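You operate a simulated robot arm through the tools that you are given. There is no shell and no other tool.

You run a simulated robot arm. Do the job below in one go: nothing can be reset, and whatever is moved stays where it is left.

## Task
Read the yellow vial for nitrate: OK well if it shows 150 to 200, else RETEST. Then switch off.
Fine: the photometer is already zeroed; off is its knob at OFF.

The check looks at the end state, three seconds after you hand in, the way a careful person would. Anything else that was tipped, shoved, dropped, spilled or broken makes it a failure.

## Robot
A 7-joint arm with a two-finger parallel gripper, fixed in place. Base frame: the origin is on the floor under the middle of its stand, x ahead of it, y to its left, z up. Lengths are in mm, angles in degrees, forces in N, time in s.
It reaches about 1247 mm from its shoulder. Its first joint turns from -132.0 to 132.0 degrees. Payload 3.91 kg.
Tool frame: the origin (TCP) lies between the finger pads and is the grasp point; the fingertips stand 30 mm ahead of it; z points along the fingers, y is the line along which they close. Largest opening 110 mm; finger width 20, thickness 10; the body of the gripper, 48 by 112 mm, starts 55 mm behind the TCP.
Orientation is told as [roll, pitch, yaw] about the base's x, y, z axes, in that order, counted from this pose: with the fingers straight down and closing along the base's y, the tool's x points along the base's -x, its y along +y and its z along -z.

## Interface
- The arm moves only by the tool arm_command. Its argument "moves" is a list of rows, each a list of 3 entries, a list of its own where there are three numbers: the shift along the tool's x, y, z in mm, then the turn, a rotation vector about the tool's x, y, z in degrees, then the closure, from 0 (fully open) to 1 (shut). In form: [[[tx, ty, tz], [ax, ay, az], jaw], ...]. A call has 1 to 20 rows; each row shifts and turns the commanded pose from where the row before left it, along the tool's axes as they then stand. Each row takes 0.2 s and may step no farther than 50 mm and 8.6 degrees from the row before; otherwise, or with a gripper value out of range, the whole call is refused. Where a pose cannot be reached the arm comes as near as it can. A force on the tool above 40 N (or 10 N above the force at the start of the call, whichever is more), or a blocked arm, ends the call early, and 0.2 s more pass. The fingers move at their own pace (about 108 mm/s each) and stop on an object; they squeeze with about 30 N. The grip force told is the motor's: it shows also when the fingers shut on nothing. Time passes only in rows, and 0.2 s behind the last, so rows that do not move let the fingers close. The reply holds the time, the measured pose of the TCP, the force on the tool along the base axes, the opening and the grip force, in the units named above and with some noise, with the torque about the TCP (base axes, N m) and any sound that the robot's microphone picked up, and new pictures: "show" is both (left out), scene, wrist or none.
- Cameras (640 x 400 px; columns grow to the right, rows downward): "scene" is fixed at [401.6, -501.8, 1550.8]; the picture's right is [1.00, 0.06, 0.00], its down [0.03, -0.43, -0.90] and it looks along [-0.06, 0.90, -0.43] (base axes); focal length 320 px, centre (320, 200). "wrist" rides on the gripper at [72, 17, -103] in the tool frame; the picture's right is [-0.23, 0.97, 0.00], its down [-0.76, -0.18, -0.62] and it looks along [-0.61, -0.14, 0.78] (tool axes); focal length 222 px, centre (320, 200). There is no depth. A picture from a camera that has moved, and an enlarged one, comes with that camera's place and axes in the base frame and with its lens.
- zoom(camera, box): a new picture of the part [left, top, right, bottom] of that camera's present view, enlarged. The clock stands still meanwhile.
- close_job(): hands the job in; it is judged then, once.

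Nothing tells you positions but the pictures and the camera data. Unless the task says otherwise, let go and move clear before handing in.

The tools are called after "Call:" as a command line: name --argument value ..., lists and objects as JSON in quotes. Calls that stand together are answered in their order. arm_command: Moves the arm, as the interface text tells. Its arguments: {"type":"object","properties":{"moves":{"type":"array","items":{"type":"array"}},"show":{"type":"string","enum":["both","scene","wrist","none"]}},"required":["moves"]} The other tools are called the same way: zoom (camera, box) takes an enlarged picture of a part of a camera's view; close_job () hands the job in.

At the start:

```text
time: 0.0
position: [213.0, 479.2, 1178.4]
tool_rot: [-0.1, 0.1, -0.1]
contact_force: [1.0, -0.1, -0.7]
torque: [0.0, -0.01, -0.01]
grip_width: 109.7
gripper_force: 0.1
```

scene: 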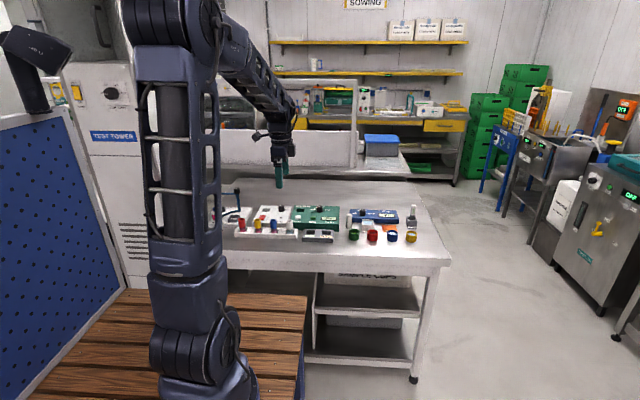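
wrist: 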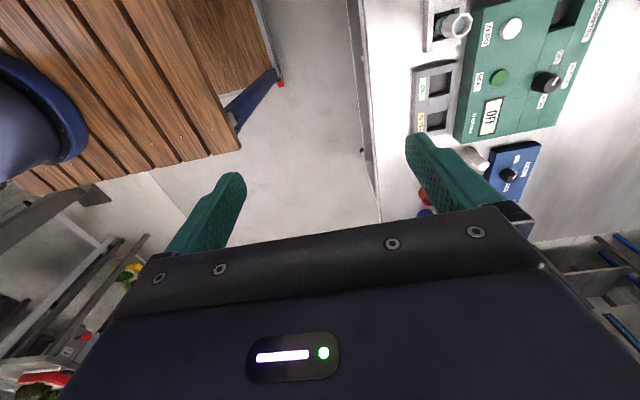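

I see a bench with several instruments (a white one, a green photometer showing OFF, a blue one), a vial rack and some capped vials. I'll zoom in on the details before moving.

Call:
zoom --camera "scene" --box '[220, 170, 440, 260]'

Call:
zoom --camera "scene" --box '[230, 195, 345, 250]'

Call:
zoom --camera "scene" --box '[335, 195, 435, 250]'

Call:
zoom --camera "wrist" --box '[400, 0, 640, 240]'

```text
2.91 times, centred on (330, 215) of scene
camera zoom: at [401.6, -501.8, 1550.8], right [1.0, 0.06, 0.0], down [0.03, -0.43, -0.9], along [-0.06, 0.9, -0.43], focal length 931 px, centre (291, 156)
```

zoom: 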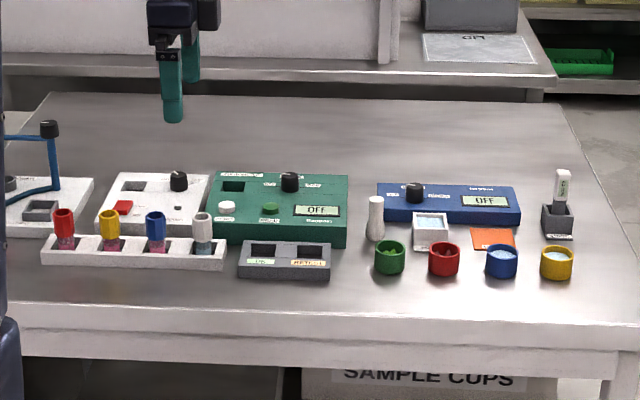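

```text
5.57 times, centred on (288, 222) of scene
camera zoom: at [401.6, -501.8, 1550.8], right [1.0, 0.06, 0.0], down [0.03, -0.43, -0.9], along [-0.06, 0.9, -0.43], focal length 1781 px, centre (501, 75)
```

zoom: 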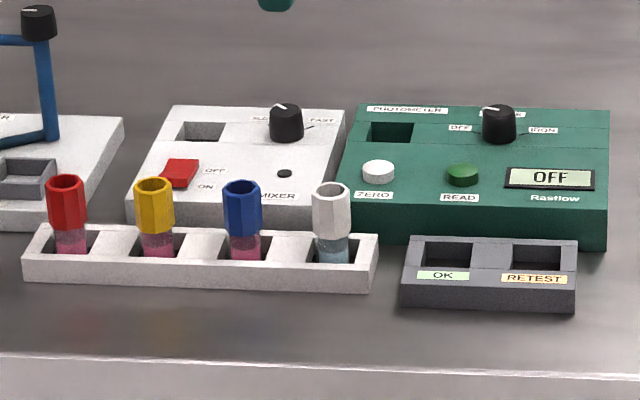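

```text
6.40 times, centred on (385, 222) of scene
camera zoom: at [401.6, -501.8, 1550.8], right [1.0, 0.06, 0.0], down [0.03, -0.43, -0.9], along [-0.06, 0.9, -0.43], focal length 2048 px, centre (-96, 56)
```

zoom: 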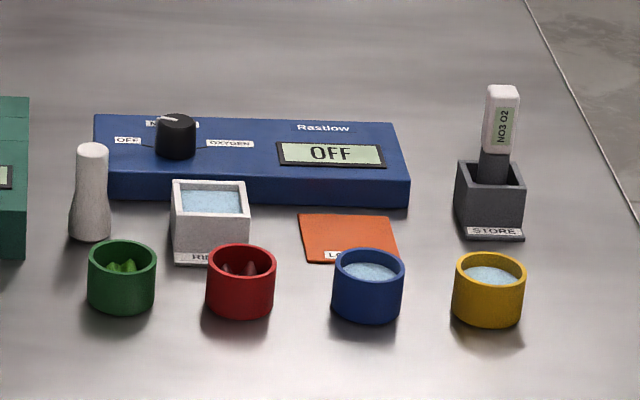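

```text
1.67 times, centred on (520, 120) of wrist
camera zoom: at [141.5, 496.9, 1281.0], right [0.23, 0.97, 0.0], down [0.76, -0.18, 0.62], along [0.61, -0.14, -0.78], focal length 370 px, centre (-13, 333)
```

zoom: 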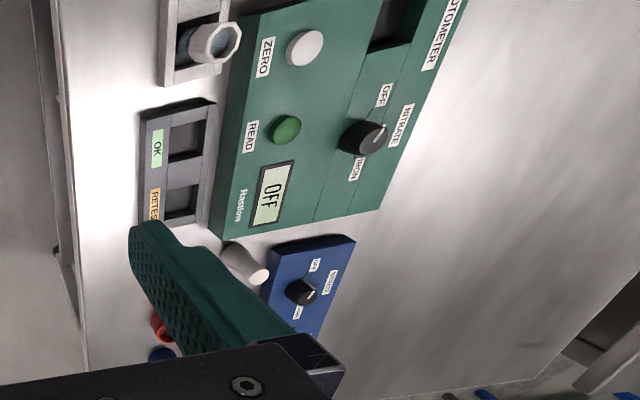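

The photometer is the green box: its well is at back left, the knob has OFF, NITRATE and IRON, and READ is the green button. By triangulation its top is at about z 850, with READ near (284, 778). I'll move the wrist camera high above it for a better look.

Call:
arm_command --moves '[[[16, 38, 11], [0, 0, 0], 0], [[16, 38, 11], [0, 0, 0], 0], [[16, 38, 11], [0, 0, 0], 0], [[16, 38, 11], [0, 0, 0], 0], [[16, 38, 11], [0, 0, 0], 0], [[16, 38, 11], [0, 0, 0], 0], [[16, 38, 11], [0, 0, 0], 0], [[0, 0, 0], [0, 0, 0], 0]]' --show "both"

```text
time: 1.8
position: [99.6, 745.5, 1100.7]
tool_rot: [-0.1, 0.0, 0.1]
contact_force: [0.1, -0.4, -0.1]
torque: [0.0, -0.02, -0.01]
grip_width: 109.9
gripper_force: 0.0
camera wrist: at [28.7, 762.8, 1204.1], right [0.23, 0.97, 0.0], down [0.76, -0.18, 0.62], along [0.61, -0.14, -0.78], focal length 222 px, centre (320, 200)
```

scene: 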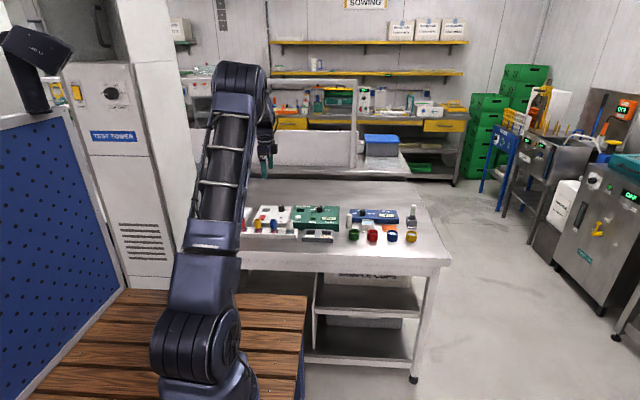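
wrist: 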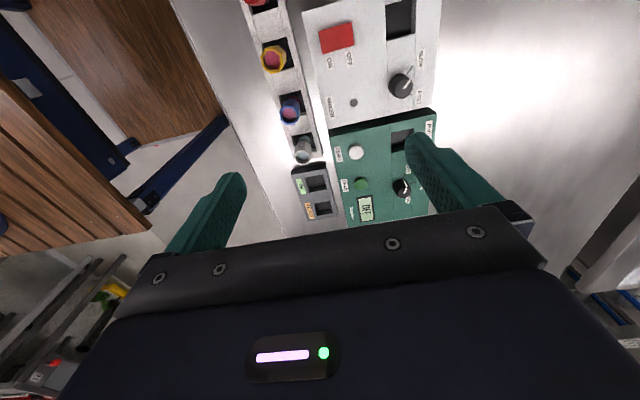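

Call:
zoom --camera "wrist" --box '[280, 100, 450, 240]'

Call:
zoom --camera "wrist" --box '[240, 0, 340, 180]'

```text
2.86 times, centred on (365, 170) of wrist
camera zoom: at [28.7, 762.8, 1204.1], right [0.23, 0.97, 0.0], down [0.76, -0.18, 0.62], along [0.61, -0.14, -0.78], focal length 635 px, centre (191, 286)
```

zoom: 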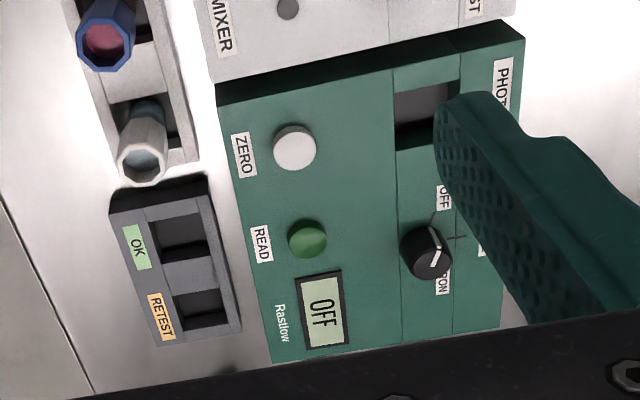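

```text
2.22 times, centred on (290, 90) of wrist
camera zoom: at [28.7, 762.8, 1204.1], right [0.23, 0.97, 0.0], down [0.76, -0.18, 0.62], along [0.61, -0.14, -0.78], focal length 494 px, centre (387, 444)
```

zoom: 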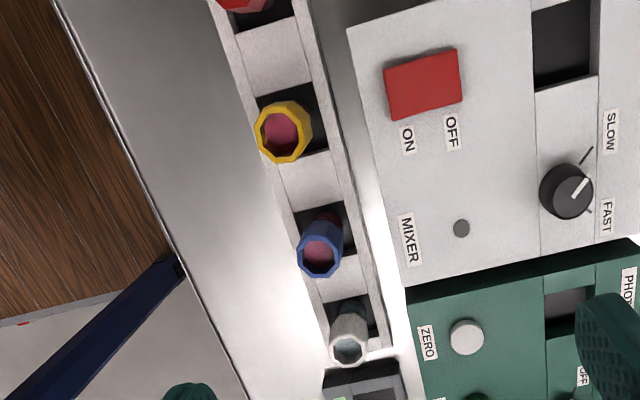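

The vials sit in a rack along x, with the yellow cap top at about (52, 696, 876). Next I'll hover over the photometer to fix the well, knob and button positions.

Call:
arm_command --moves '[[[-38, 14, 12], [0, 0, 0], 0], [[-38, 14, 12], [0, 0, 0], 0], [[-38, 14, 12], [0, 0, 0], 0], [[-38, 14, 12], [0, 0, 0], 0], [[-38, 14, 12], [0, 0, 0], 0], [[0, 0, 0], [0, 0, 0], 0]]' --show "both"

```text
time: 3.2
position: [292.8, 815.8, 1040.3]
tool_rot: [0.1, -0.1, 0.0]
contact_force: [-0.5, 0.8, -0.1]
torque: [-0.03, -0.01, -0.02]
grip_width: 109.9
gripper_force: 0.2
camera wrist: at [221.5, 833.0, 1143.7], right [0.23, 0.97, 0.0], down [0.76, -0.18, 0.62], along [0.61, -0.14, -0.78], focal length 222 px, centre (320, 200)
```

scene: 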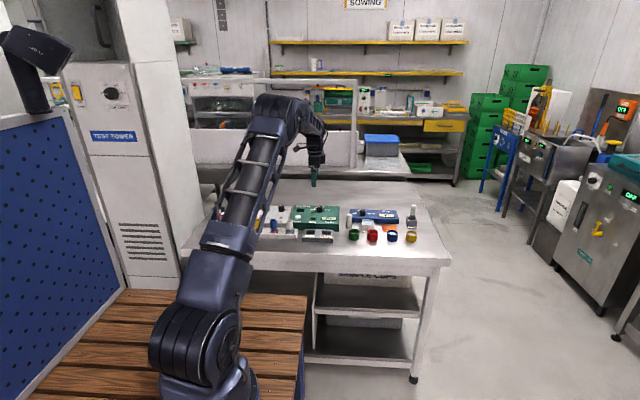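
wrist: 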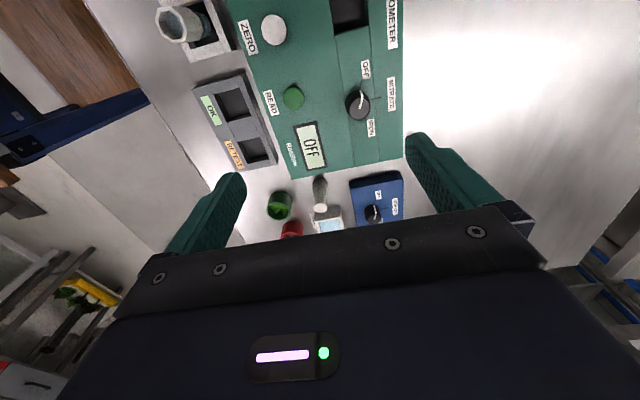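

Call:
zoom --camera "wrist" --box '[230, 0, 420, 190]'

Call:
zoom --camera "wrist" --box '[150, 0, 290, 180]'

Call:
zoom --camera "wrist" --box '[320, 50, 420, 150]'

Call:
zoom --camera "scene" --box '[285, 195, 345, 235]'

```text
2.11 times, centred on (325, 95) of wrist
camera zoom: at [221.5, 833.0, 1143.7], right [0.23, 0.97, 0.0], down [0.76, -0.18, 0.62], along [0.61, -0.14, -0.78], focal length 468 px, centre (310, 421)
```

zoom: 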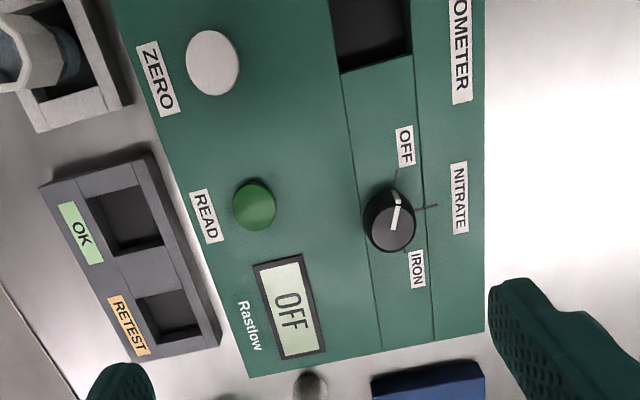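

```text
2.22 times, centred on (220, 90) of wrist
camera zoom: at [221.5, 833.0, 1143.7], right [0.23, 0.97, 0.0], down [0.76, -0.18, 0.62], along [0.61, -0.14, -0.78], focal length 494 px, centre (542, 444)
```

zoom: 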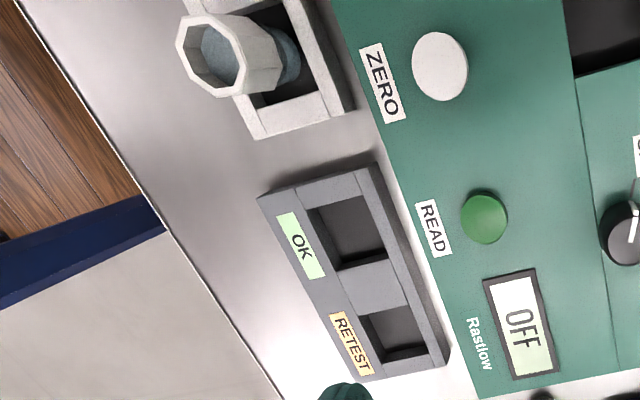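

```text
4.00 times, centred on (370, 100) of wrist
camera zoom: at [221.5, 833.0, 1143.7], right [0.23, 0.97, 0.0], down [0.76, -0.18, 0.62], along [0.61, -0.14, -0.78], focal length 888 px, centre (120, 600)
```

zoom: 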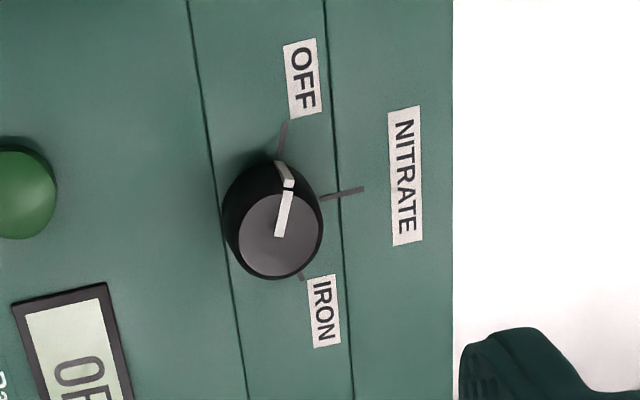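

```text
10.00 times, centred on (315, 215) of scene
camera zoom: at [401.6, -501.8, 1550.8], right [1.0, 0.06, 0.0], down [0.03, -0.43, -0.9], along [-0.06, 0.9, -0.43], focal length 3200 px, centre (370, 50)
```

zoom: 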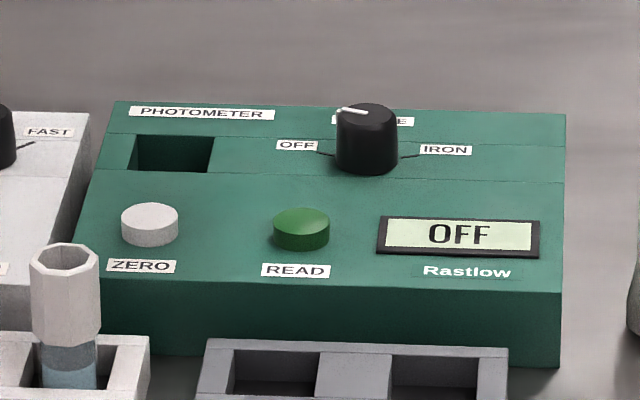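

I now have these positions:
- Photometer well about (218, 862, top 842)
- Knob (313, 861, top 867), with its pointer at OFF
- READ (286, 783, 847)
- OK well about (282, 695) and RETEST about (350, 694)

Next I'll hover over the yellow vial for a close look.

Call:
arm_command --moves '[[[40, -19.3, 8], [0, 0, 0], 0], [[40, -19.3, 12], [0, 0, 0], 0], [[40, -19.3, 14], [0, 0, 0], 0], [[40, -19.3, 14], [0, 0, 0], 0], [[40, -19.3, 14], [0, 0, 0], 0], [[40, -19.3, 14], [0, 0, 0], 0.3], [[0, 0, 0], [0, 0, 0], 0.3]]' --show "both"

```text
time: 4.8
position: [52.2, 702.1, 965.7]
tool_rot: [0.0, 0.0, 0.0]
contact_force: [0.4, 0.3, -0.3]
torque: [-0.01, -0.03, -0.01]
grip_width: 77.1
gripper_force: 0.1
camera wrist: at [-19.5, 717.9, 1068.7], right [0.23, 0.97, 0.0], down [0.76, -0.18, 0.62], along [0.61, -0.14, -0.78], focal length 222 px, centre (320, 200)
```

scene: 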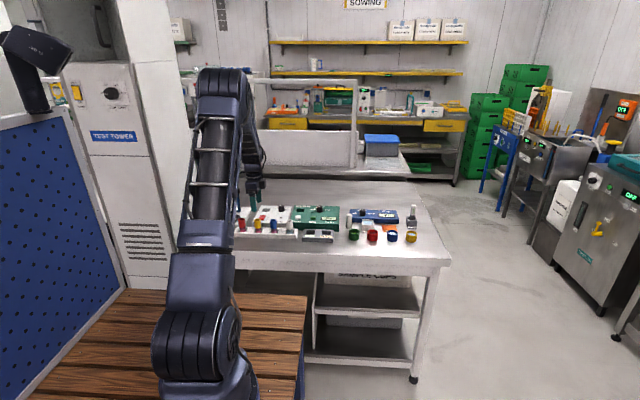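
wrist: 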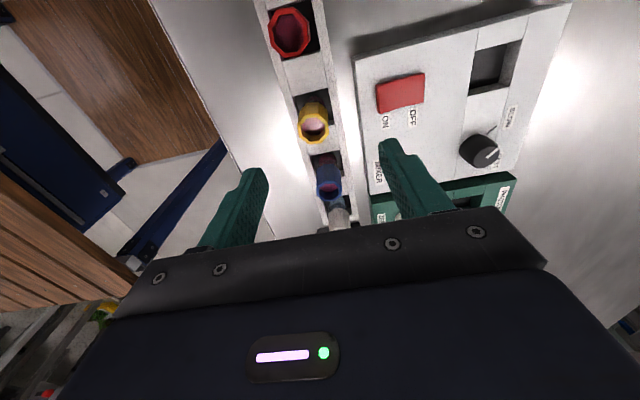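

Call:
zoom --camera "wrist" --box '[260, 60, 400, 220]'

Call:
zoom --camera "scene" --box '[225, 180, 305, 245]'

```text
2.50 times, centred on (330, 140) of wrist
camera zoom: at [-19.5, 717.9, 1068.7], right [0.23, 0.97, 0.0], down [0.76, -0.18, 0.62], along [0.61, -0.14, -0.78], focal length 555 px, centre (295, 350)
```

zoom: 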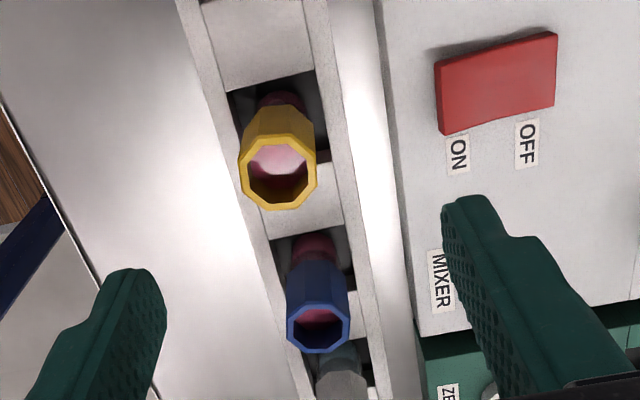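

```text
6.15 times, centred on (265, 212) of scene
camera zoom: at [401.6, -501.8, 1550.8], right [1.0, 0.06, 0.0], down [0.03, -0.43, -0.9], along [-0.06, 0.9, -0.43], focal length 1969 px, centre (658, 123)
```

zoom: 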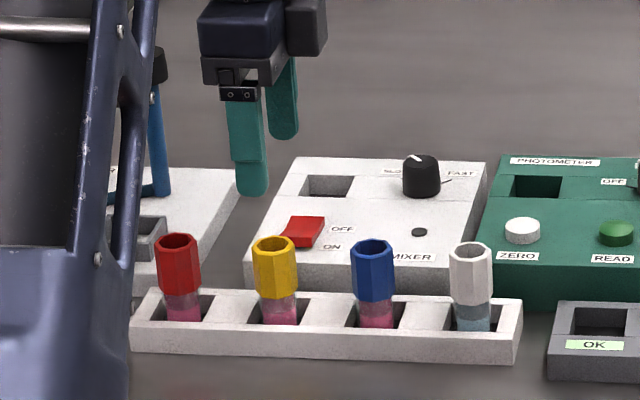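

The yellow cap is about 27 mm across, with its top centre near (52.5, 695, 873) and its bottom at about 836. I'll narrow the jaws to 60 mm and stop just above it to check the alignment.

Call:
arm_command --moves '[[[-0.3, -7.1, 20], [0, 0, 0], 0.46], [[0, 0, 20], [0, 0, 0], 0.46], [[0, 0, 18], [0, 0, 0], 0.46], [[0, 0, 0], [0, 0, 0], 0.46]]' --show "both"

```text
time: 5.8
position: [52.1, 694.4, 906.2]
tool_rot: [0.0, 0.0, 0.0]
contact_force: [0.2, 0.1, -0.3]
torque: [0.01, -0.01, -0.02]
grip_width: 59.4
gripper_force: 0.1
camera wrist: at [-19.4, 711.1, 1009.8], right [0.23, 0.97, 0.0], down [0.76, -0.18, 0.62], along [0.61, -0.14, -0.78], focal length 222 px, centre (320, 200)
```

scene: 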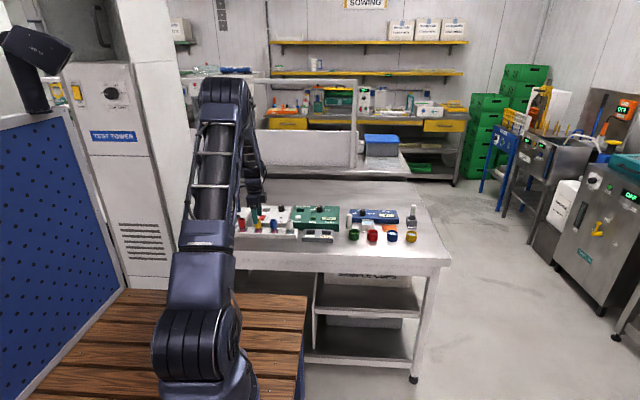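
wrist: 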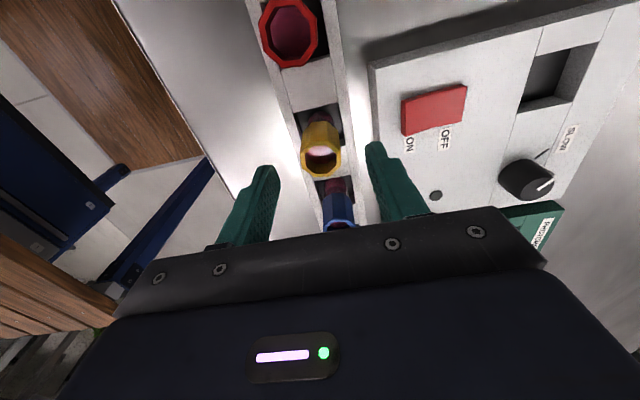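

The cap is centred between the fingers. Descending to grip height.

Call:
arm_command --moves '[[[0, 0.4, 15], [0, 0, 0], 0.46], [[0, 0, 12], [0, 0, 0], 0.46], [[0, 0, 12], [0, 0, 0], 0.46], [[0, 0, 0], [0, 0, 0], 0.46]]' --show "both"

Call:
zoom --camera "wrist" --box '[240, 80, 400, 240]'

Call:
zoom --camera "scene" --box '[225, 180, 305, 245]'

```text
time: 6.8
position: [50.3, 695.2, 867.9]
tool_rot: [0.0, 0.0, -0.1]
contact_force: [-1.0, 0.0, -1.1]
torque: [-0.05, 0.0, 0.0]
grip_width: 59.5
gripper_force: 0.0
camera wrist: at [-20.3, 711.1, 970.9], right [0.23, 0.97, 0.0], down [0.76, -0.18, 0.62], along [0.61, -0.14, -0.78], focal length 222 px, centre (320, 200)
```

scene: 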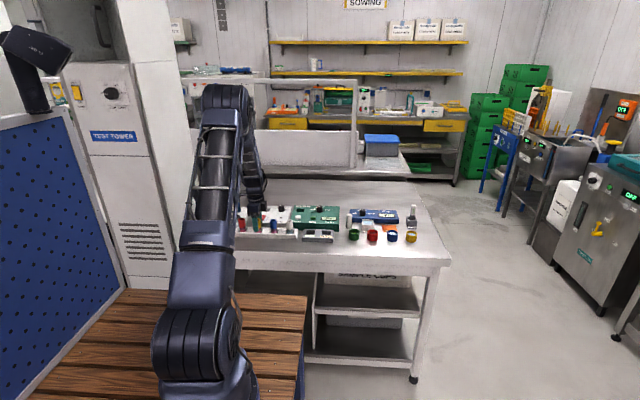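
wrist: 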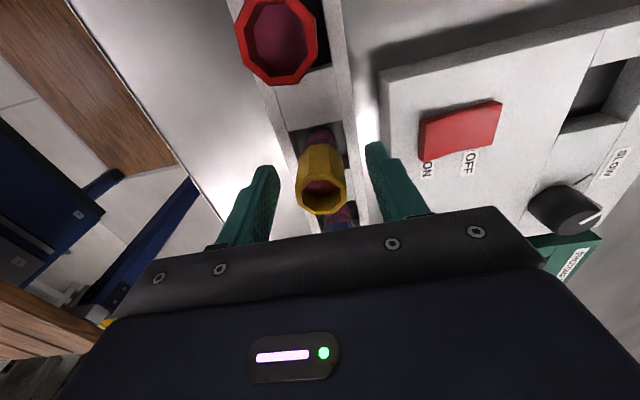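

```text
2.50 times, centred on (320, 160) of wrist
camera zoom: at [-20.3, 711.1, 970.9], right [0.23, 0.97, 0.0], down [0.76, -0.18, 0.62], along [0.61, -0.14, -0.78], focal length 555 px, centre (320, 300)
```

zoom: 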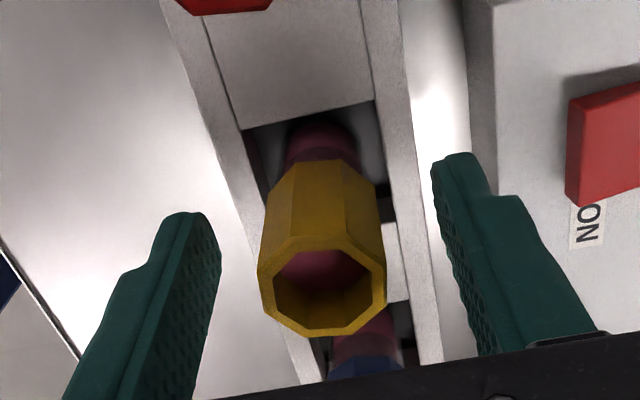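

```text
6.15 times, centred on (265, 212) of scene
camera zoom: at [401.6, -501.8, 1550.8], right [1.0, 0.06, 0.0], down [0.03, -0.43, -0.9], along [-0.06, 0.9, -0.43], focal length 1969 px, centre (658, 123)
```

zoom: 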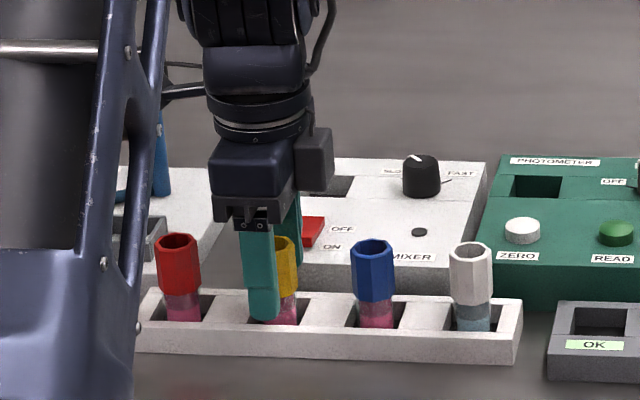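

The fingers straddle the cap. I'll nudge +2 mm in x and close.

Call:
arm_command --moves '[[[-2, -0.5, 0], [0, 0, 0], 0.46], [[0, 0, 0], [0, 0, 0], 0.7], [[0, 0, 0], [0, 0, 0], 1], [[0, 0, 0], [0, 0, 0], 1], [[0, 0, 0], [0, 0, 0], 1]]' --show "wrist"

Call:
zoom --camera "wrist" --box '[240, 80, 400, 240]'

Call:
zoom --camera "scene" --box '[225, 180, 305, 245]'

```text
time: 8.0
position: [52.3, 693.7, 868.9]
tool_rot: [0.1, -0.1, 0.0]
contact_force: [0.2, -0.6, 0.6]
torque: [-0.03, -0.03, 0.02]
grip_width: 27.2
gripper_force: 30.4
camera wrist: at [-18.3, 710.4, 971.0], right [0.23, 0.97, 0.0], down [0.76, -0.18, 0.62], along [0.61, -0.14, -0.78], focal length 222 px, centre (320, 200)
```

wrist: 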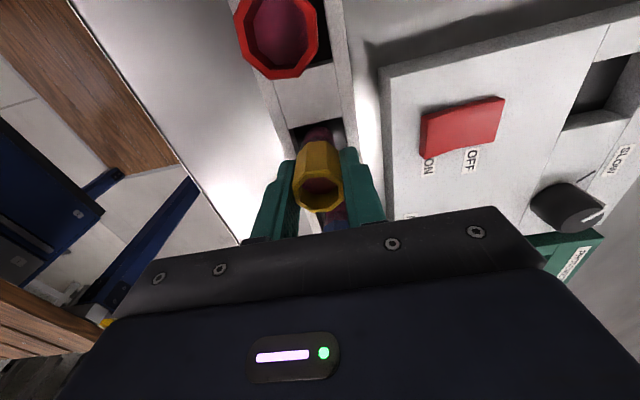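

```text
2.50 times, centred on (320, 160) of wrist
camera zoom: at [-18.3, 710.4, 971.0], right [0.23, 0.97, 0.0], down [0.76, -0.18, 0.62], along [0.61, -0.14, -0.78], focal length 555 px, centre (320, 300)
```

zoom: 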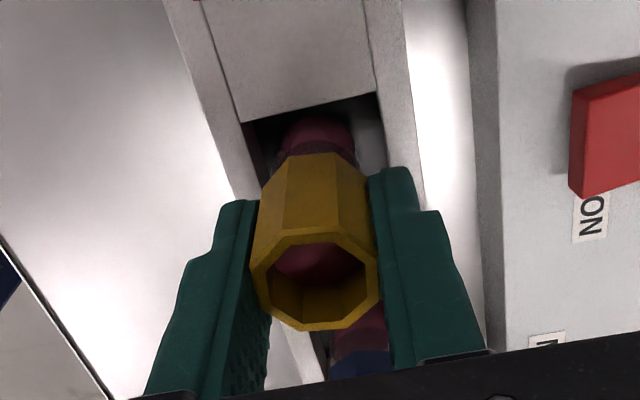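

```text
6.15 times, centred on (265, 212) of scene
camera zoom: at [401.6, -501.8, 1550.8], right [1.0, 0.06, 0.0], down [0.03, -0.43, -0.9], along [-0.06, 0.9, -0.43], focal length 1969 px, centre (658, 123)
```

zoom: 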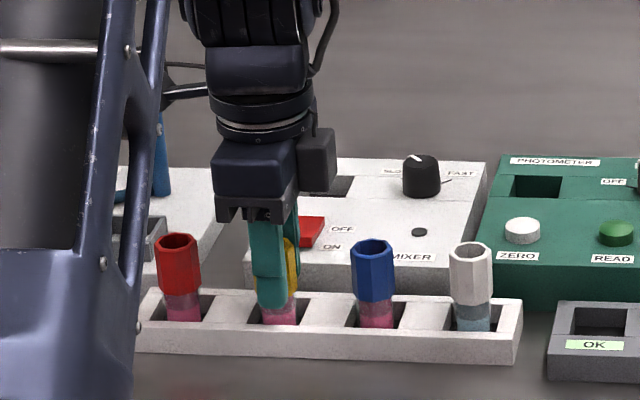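

I have the cap at 27.2 mm with a firm grip. Lifting the vial straight up out of the rack.

Call:
arm_command --moves '[[[0, 0, -10], [0, 0, 0], 1], [[0, 0, -20], [0, 0, 0], 1], [[0, 0, -25], [0, 0, 0], 1], [[0, 0, -25], [0, 0, 0], 1], [[0, 0, -20], [0, 0, 0], 1], [[0, 0, 0], [0, 0, 0], 1]]' --show "both"

Call:
zoom --camera "scene" --box '[225, 170, 305, 245]'

Call:
zoom --camera "wrist" --box '[240, 80, 400, 240]'

```text
time: 9.4
position: [53.5, 692.1, 968.0]
tool_rot: [0.0, 0.0, 0.1]
contact_force: [-0.3, -0.4, -0.2]
torque: [0.01, -0.02, 0.0]
grip_width: 27.0
gripper_force: 29.8
camera wrist: at [-17.7, 710.2, 1071.4], right [0.23, 0.97, 0.0], down [0.76, -0.18, 0.62], along [0.61, -0.14, -0.78], focal length 222 px, centre (320, 200)
```

scene: 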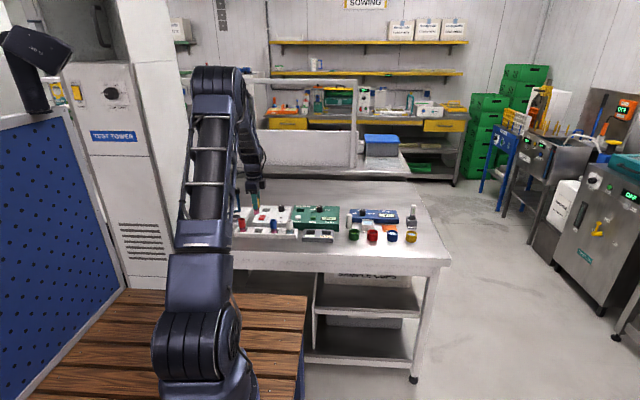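
wrist: 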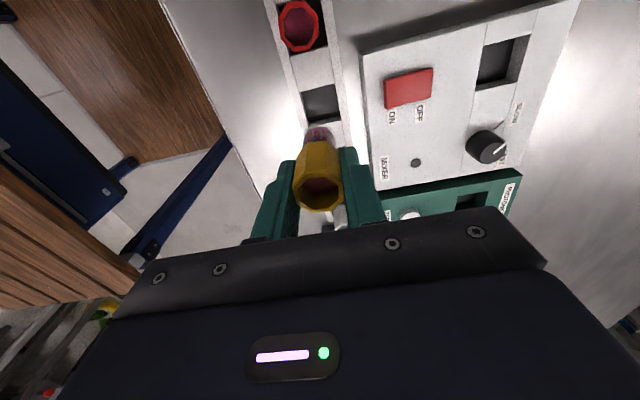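

```text
5.33 times, centred on (265, 208) of scene
camera zoom: at [401.6, -501.8, 1550.8], right [1.0, 0.06, 0.0], down [0.03, -0.43, -0.9], along [-0.06, 0.9, -0.43], focal length 1707 px, centre (613, 160)
```

zoom: 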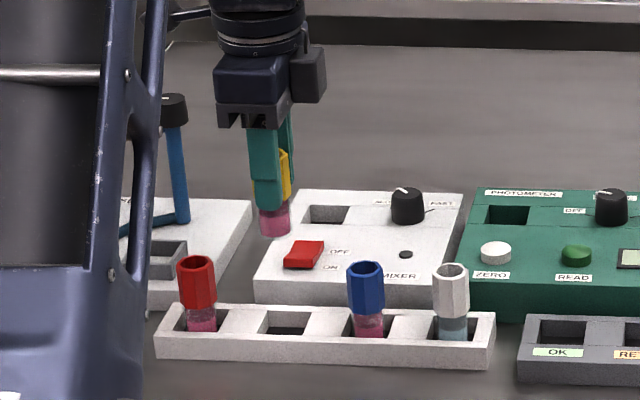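

```text
2.50 times, centred on (320, 160) of wrist
camera zoom: at [-17.7, 710.2, 1071.4], right [0.23, 0.97, 0.0], down [0.76, -0.18, 0.62], along [0.61, -0.14, -0.78], focal length 555 px, centre (320, 300)
```

zoom: 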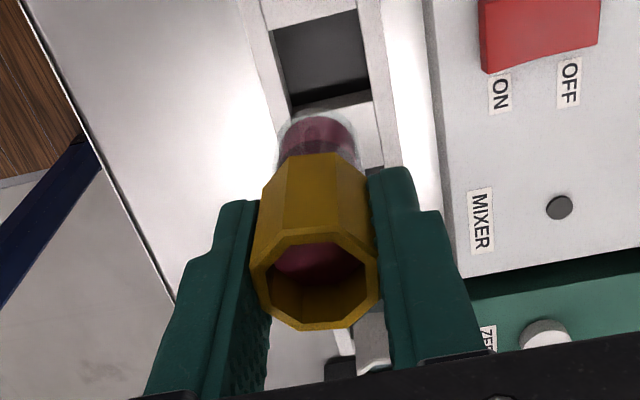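

The vial is out and upright, with about 25 mm of glass below the cap. I'll carry it level over to the photometer well at about (217, 862).

Call:
arm_command --moves '[[[-14, 14, 0], [0, 0, 0], 1], [[-28, 28, 0], [0, 0, 0], 1], [[-28, 29, 0], [0, 0, 0], 1], [[-28, 29, 0], [0, 0, 0], 1], [[-28, 29, 0], [0, 0, 0], 1], [[-24, 26, 0], [0, 0, 0], 1], [[-14, 14, 0], [0, 0, 0], 1], [[0, 0, 0], [0, 0, 0], 1], [[0, 0, 0], [0, 0, 0], 1]]' --show "both"

Call:
zoom --camera "wrist" --box '[240, 40, 420, 220]'

Call:
zoom --camera "scene" --box '[265, 180, 345, 240]'

```text
time: 11.4
position: [217.6, 863.4, 966.8]
tool_rot: [0.0, 0.0, -0.1]
contact_force: [0.2, -0.8, -0.7]
torque: [0.01, 0.02, -0.02]
grip_width: 27.0
gripper_force: 29.7
camera wrist: at [145.8, 879.7, 1070.6], right [0.23, 0.97, 0.0], down [0.76, -0.18, 0.62], along [0.61, -0.14, -0.78], focal length 222 px, centre (320, 200)
```

scene: 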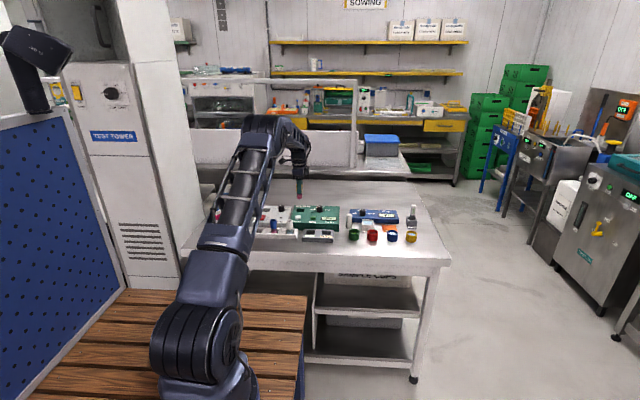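
wrist: 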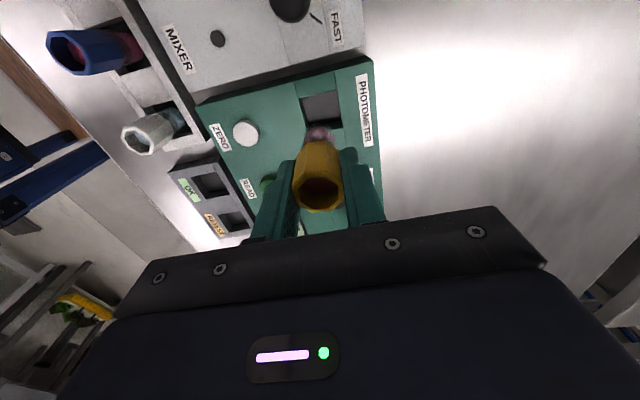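

```text
2.22 times, centred on (330, 130) of wrist
camera zoom: at [145.8, 879.7, 1070.6], right [0.23, 0.97, 0.0], down [0.76, -0.18, 0.62], along [0.61, -0.14, -0.78], focal length 494 px, centre (298, 356)
```

zoom: 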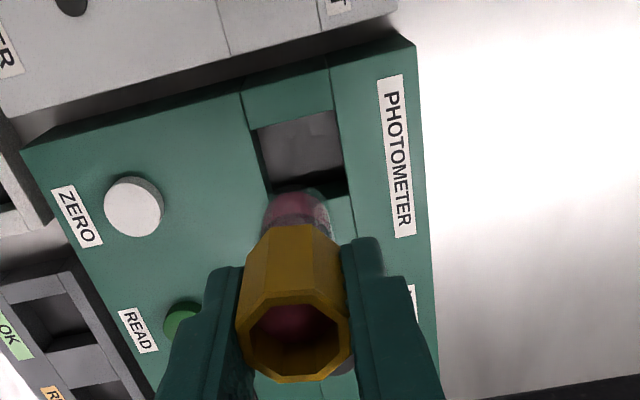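

```text
6.67 times, centred on (305, 210) of scene
camera zoom: at [401.6, -501.8, 1550.8], right [1.0, 0.06, 0.0], down [0.03, -0.43, -0.9], along [-0.06, 0.9, -0.43], focal length 2133 px, centre (420, 133)
```

zoom: 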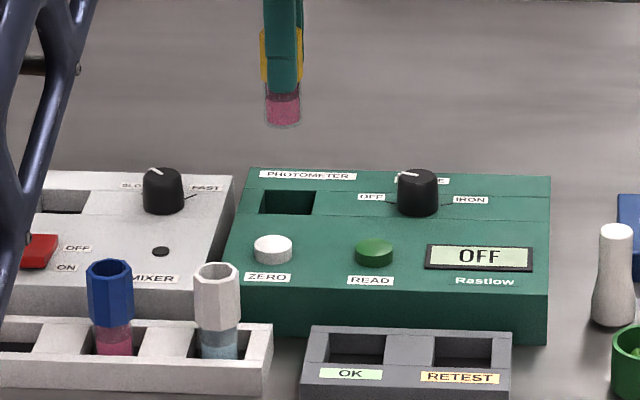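

From both cameras the well is centred at about (217, 864), roughly 37 mm square and 20 mm deep, and the vial is over it to within a couple of mm. I'll make a small correction and lower it partway.

Call:
arm_command --moves '[[[-0.5, 1.5, 15], [0, 0, 0], 1], [[0, 0, 20], [0, 0, 0], 1], [[0, 0, 18], [0, 0, 0], 1], [[0, 0, 5], [0, 0, 0], 1], [[0, 0, 0], [0, 0, 0], 1]]' --show "wrist"

Call:
zoom --camera "wrist" --box '[240, 40, 420, 220]'

Call:
zoom --camera "scene" --box '[275, 180, 335, 225]'

```text
time: 12.6
position: [218.0, 863.7, 910.1]
tool_rot: [0.0, 0.0, -0.1]
contact_force: [-0.6, -0.1, 0.4]
torque: [0.0, -0.04, 0.0]
grip_width: 26.9
gripper_force: 30.2
camera wrist: at [146.4, 880.6, 1012.6], right [0.23, 0.97, 0.0], down [0.76, -0.18, 0.62], along [0.61, -0.14, -0.78], focal length 222 px, centre (320, 200)
```

wrist: 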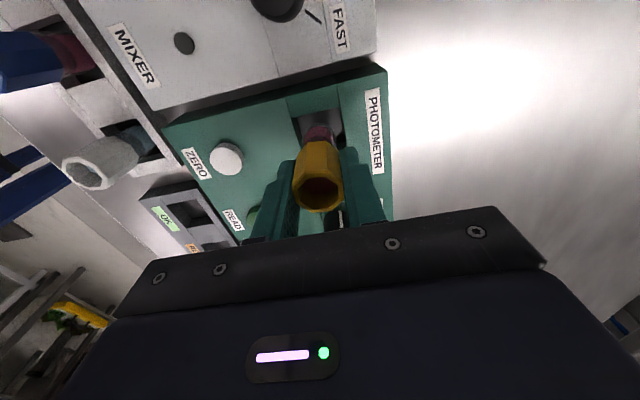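

```text
2.22 times, centred on (330, 130) of wrist
camera zoom: at [146.4, 880.6, 1012.6], right [0.23, 0.97, 0.0], down [0.76, -0.18, 0.62], along [0.61, -0.14, -0.78], focal length 494 px, centre (298, 356)
```

zoom: 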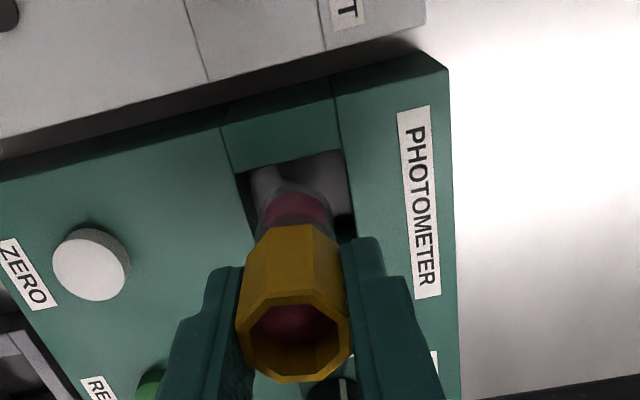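

```text
8.89 times, centred on (305, 202) of scene
camera zoom: at [401.6, -501.8, 1550.8], right [1.0, 0.06, 0.0], down [0.03, -0.43, -0.9], along [-0.06, 0.9, -0.43], focal length 2844 px, centre (453, 178)
```

zoom: 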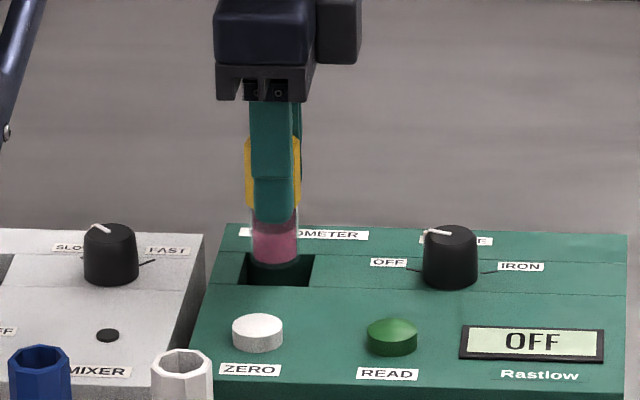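

The vial is entering the well opening and is centred. I'll keep lowering it slowly.

Call:
arm_command --moves '[[[-0.5, 0.5, 7], [0, 0, 0], 1], [[0, 0, 7], [0, 0, 0], 1], [[0, 0, 4], [0, 0, 0], 1], [[0, 0, 3], [0, 0, 0], 1], [[0, 0, 0], [0, 0, 0], 1]]' --show "wrist"

Call:
zoom --camera "scene" --box '[275, 180, 335, 225]'

```text
time: 13.8
position: [217.9, 863.8, 888.4]
tool_rot: [-0.1, 0.0, 0.0]
contact_force: [0.0, -0.4, 0.0]
torque: [0.0, 0.02, 0.0]
grip_width: 27.1
gripper_force: 30.3
camera wrist: at [146.8, 881.1, 991.9], right [0.23, 0.97, 0.0], down [0.76, -0.18, 0.62], along [0.61, -0.14, -0.78], focal length 222 px, centre (320, 200)
```

wrist: 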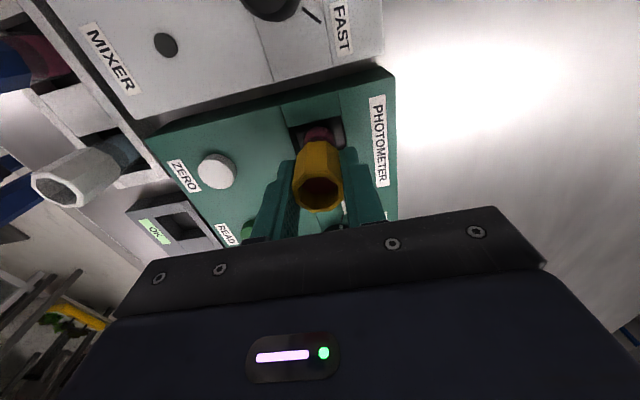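

```text
8.89 times, centred on (305, 202) of scene
camera zoom: at [401.6, -501.8, 1550.8], right [1.0, 0.06, 0.0], down [0.03, -0.43, -0.9], along [-0.06, 0.9, -0.43], focal length 2844 px, centre (453, 178)
```

zoom: 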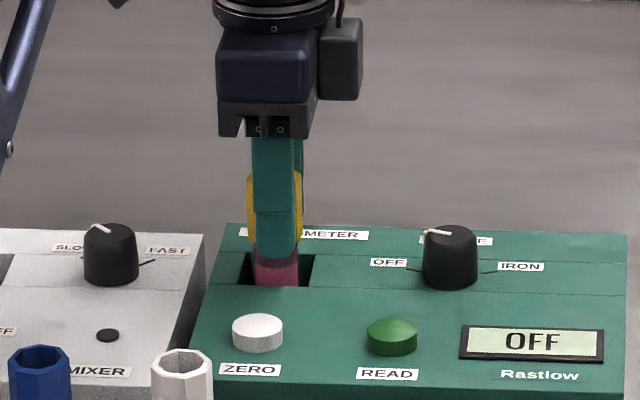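

The vial is inside the well with no contact force. I'll creep down until it bottoms out.

Call:
arm_command --moves '[[[0, 0, 1.5], [0, 0, 0], 1], [[0, 0, 1.5], [0, 0, 0], 1], [[0, 0, 0], [0, 0, 0], 1]]' --show "none"

```text
time: 14.6
position: [217.0, 864.0, 886.3]
tool_rot: [0.1, 0.0, 0.0]
contact_force: [0.6, -0.2, -0.4]
torque: [0.01, -0.01, -0.02]
grip_width: 27.2
gripper_force: 30.1
```

Call:
arm_command --moves '[[[0, 0, 1.5], [0, 0, 0], 1], [[0, 0, 1.5], [0, 0, 0], 1], [[0, 0, 0], [0, 0, 0], 1]]' --show "none"

```text
time: 15.4
position: [217.3, 863.9, 882.3]
tool_rot: [0.0, 0.0, 0.0]
contact_force: [0.1, -0.5, -1.2]
torque: [-0.03, -0.02, -0.01]
grip_width: 27.1
gripper_force: 30.1
```

The reply shows no contact yet, so I'll keep creeping down.

Call:
arm_command --moves '[[[0, 0, 1.5], [0, 0, 0], 1], [[0, 0, 0], [0, 0, 0], 1]]' --show "none"

Call:
zoom --camera "scene" --box '[275, 180, 335, 225]'

Call:
zoom --camera "wrist" --box '[240, 60, 400, 220]'

```text
time: 16.0
position: [217.5, 863.9, 881.1]
tool_rot: [-0.1, -0.1, 0.0]
contact_force: [0.5, 0.1, -0.7]
torque: [0.03, 0.0, 0.03]
grip_width: 27.0
gripper_force: 29.6
```

```text
8.89 times, centred on (305, 202) of scene
camera zoom: at [401.6, -501.8, 1550.8], right [1.0, 0.06, 0.0], down [0.03, -0.43, -0.9], along [-0.06, 0.9, -0.43], focal length 2844 px, centre (453, 178)
```

zoom: 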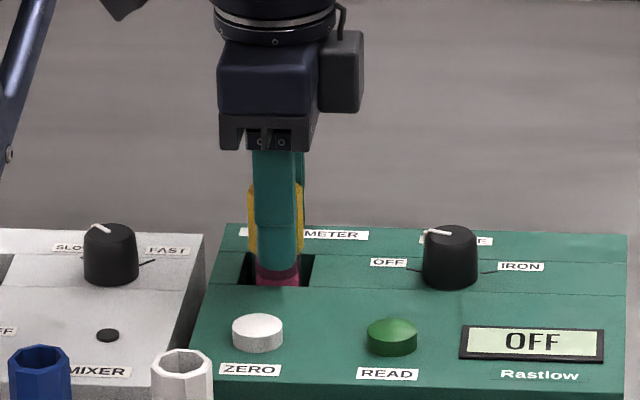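

```text
2.50 times, centred on (320, 140) of wrist
camera zoom: at [147.2, 880.9, 984.7], right [0.23, 0.97, 0.0], down [0.76, -0.18, 0.62], along [0.61, -0.14, -0.78], focal length 555 px, centre (320, 350)
```

zoom: 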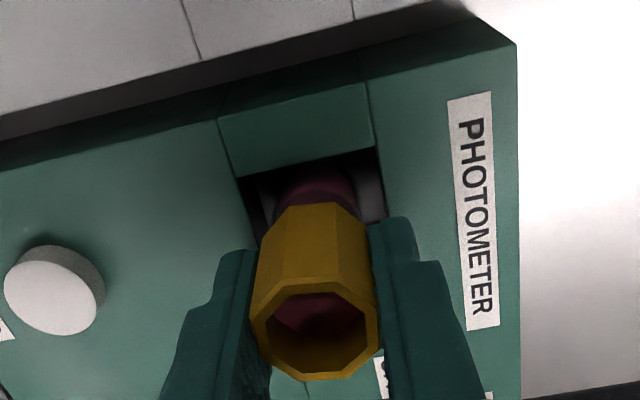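

Call:
arm_command --moves '[[[0, 0, 1.5], [0, 0, 0], 1], [[0, 0, 0], [0, 0, 0], 1]]' --show "none"

```text
time: 16.6
position: [219.0, 863.1, 878.5]
tool_rot: [0.0, 0.0, -0.1]
contact_force: [0.2, 0.3, -0.8]
torque: [-0.02, -0.01, 0.0]
grip_width: 26.7
gripper_force: 29.6
```

Call:
arm_command --moves '[[[0, 0, 1.5], [0, 0, 0], 1], [[0, 0, 0], [0, 0, 0], 1]]' --show "none"

```text
time: 17.2
position: [218.0, 863.2, 878.4]
tool_rot: [0.1, 0.0, 0.0]
contact_force: [-0.3, -1.9, 13.7]
torque: [-0.15, 0.02, 0.01]
grip_width: 27.0
gripper_force: 30.7
```

Contact at 13.7 N, so the vial seems to be on the floor of the well. I'll check the view before releasing.

Call:
arm_command --moves '[[[0, 0, -0.7], [0, 0, 0], 1], [[0, 0, 0], [0, 0, 0], 1]]' --show "wrist"

Call:
zoom --camera "scene" --box '[275, 180, 335, 225]'

Call:
zoom --camera "wrist" --box '[240, 60, 400, 220]'

```text
time: 17.8
position: [218.9, 864.4, 880.4]
tool_rot: [0.1, -0.1, 0.0]
contact_force: [-0.5, 1.8, 13.0]
torque: [0.06, 0.01, 0.0]
grip_width: 26.8
gripper_force: 30.4
camera wrist: at [147.2, 880.7, 982.8], right [0.23, 0.97, 0.0], down [0.76, -0.18, 0.62], along [0.61, -0.14, -0.78], focal length 222 px, centre (320, 200)
```

wrist: 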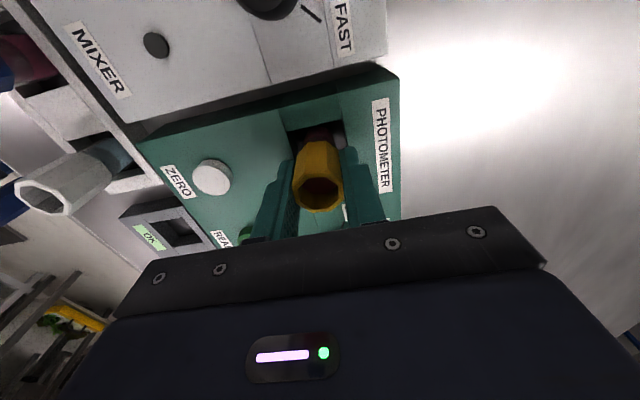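

```text
8.89 times, centred on (305, 202) of scene
camera zoom: at [401.6, -501.8, 1550.8], right [1.0, 0.06, 0.0], down [0.03, -0.43, -0.9], along [-0.06, 0.9, -0.43], focal length 2844 px, centre (453, 178)
```

zoom: 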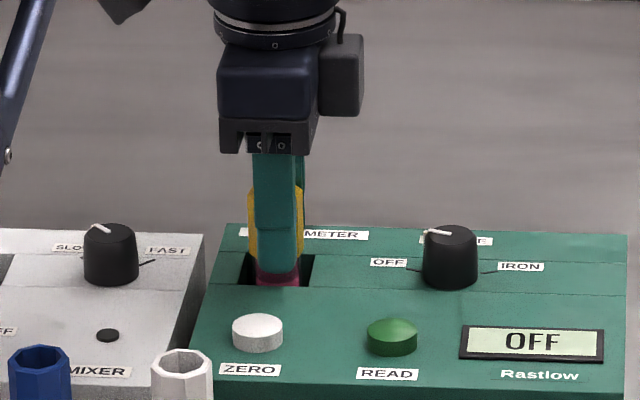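

```text
2.50 times, centred on (320, 140) of wrist
camera zoom: at [147.2, 880.7, 982.8], right [0.23, 0.97, 0.0], down [0.76, -0.18, 0.62], along [0.61, -0.14, -0.78], focal length 555 px, centre (320, 350)
```

zoom: 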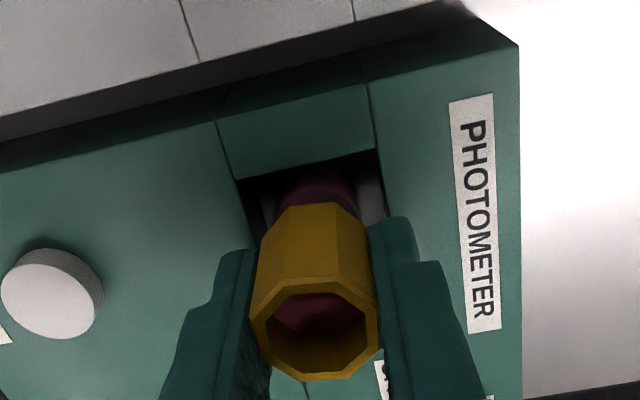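

The vial is seated and upright. I'll open to about 60 mm and rise clear.

Call:
arm_command --moves '[[[0, 0, -0.5], [0, 0, 0], 0.9], [[0, 0, 0], [0, 0, 0], 0.7], [[0, 0, 0], [0, 0, 0], 0.46], [[0, 0, 0], [0, 0, 0], 0.46]]' --show "wrist"

Call:
zoom --camera "wrist" --box '[240, 60, 400, 220]'

Call:
zoom --camera "scene" --box '[275, 180, 335, 225]'

```text
time: 18.8
position: [217.7, 863.5, 880.0]
tool_rot: [-0.1, 0.0, 0.0]
contact_force: [0.1, 0.3, 1.0]
torque: [0.01, 0.04, -0.01]
grip_width: 59.6
gripper_force: 0.1
camera wrist: at [147.2, 880.8, 982.4], right [0.23, 0.97, 0.0], down [0.76, -0.18, 0.62], along [0.61, -0.14, -0.78], focal length 222 px, centre (320, 200)
```

wrist: 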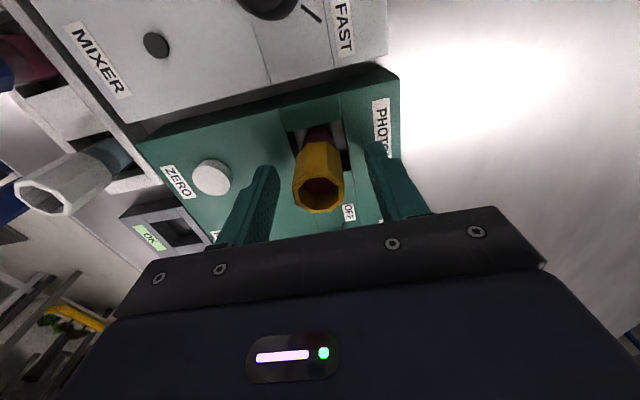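

```text
2.50 times, centred on (320, 140) of wrist
camera zoom: at [147.2, 880.8, 982.4], right [0.23, 0.97, 0.0], down [0.76, -0.18, 0.62], along [0.61, -0.14, -0.78], focal length 555 px, centre (320, 350)
```

zoom: 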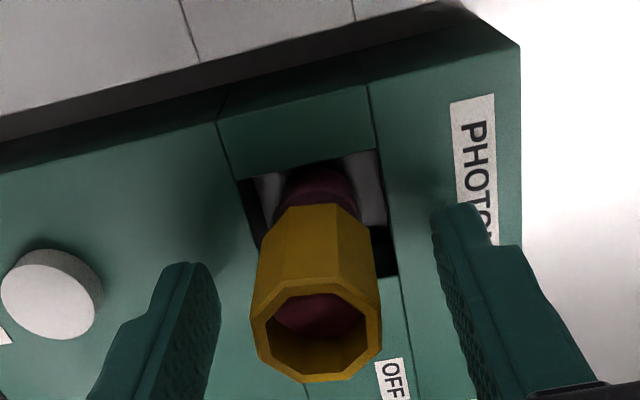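

```text
8.89 times, centred on (305, 202) of scene
camera zoom: at [401.6, -501.8, 1550.8], right [1.0, 0.06, 0.0], down [0.03, -0.43, -0.9], along [-0.06, 0.9, -0.43], focal length 2844 px, centre (453, 178)
```

zoom: 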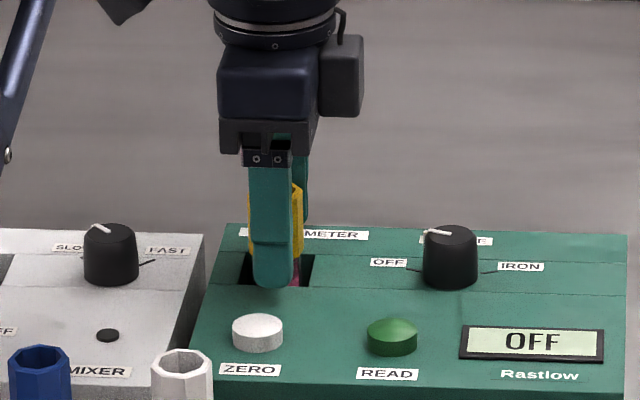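

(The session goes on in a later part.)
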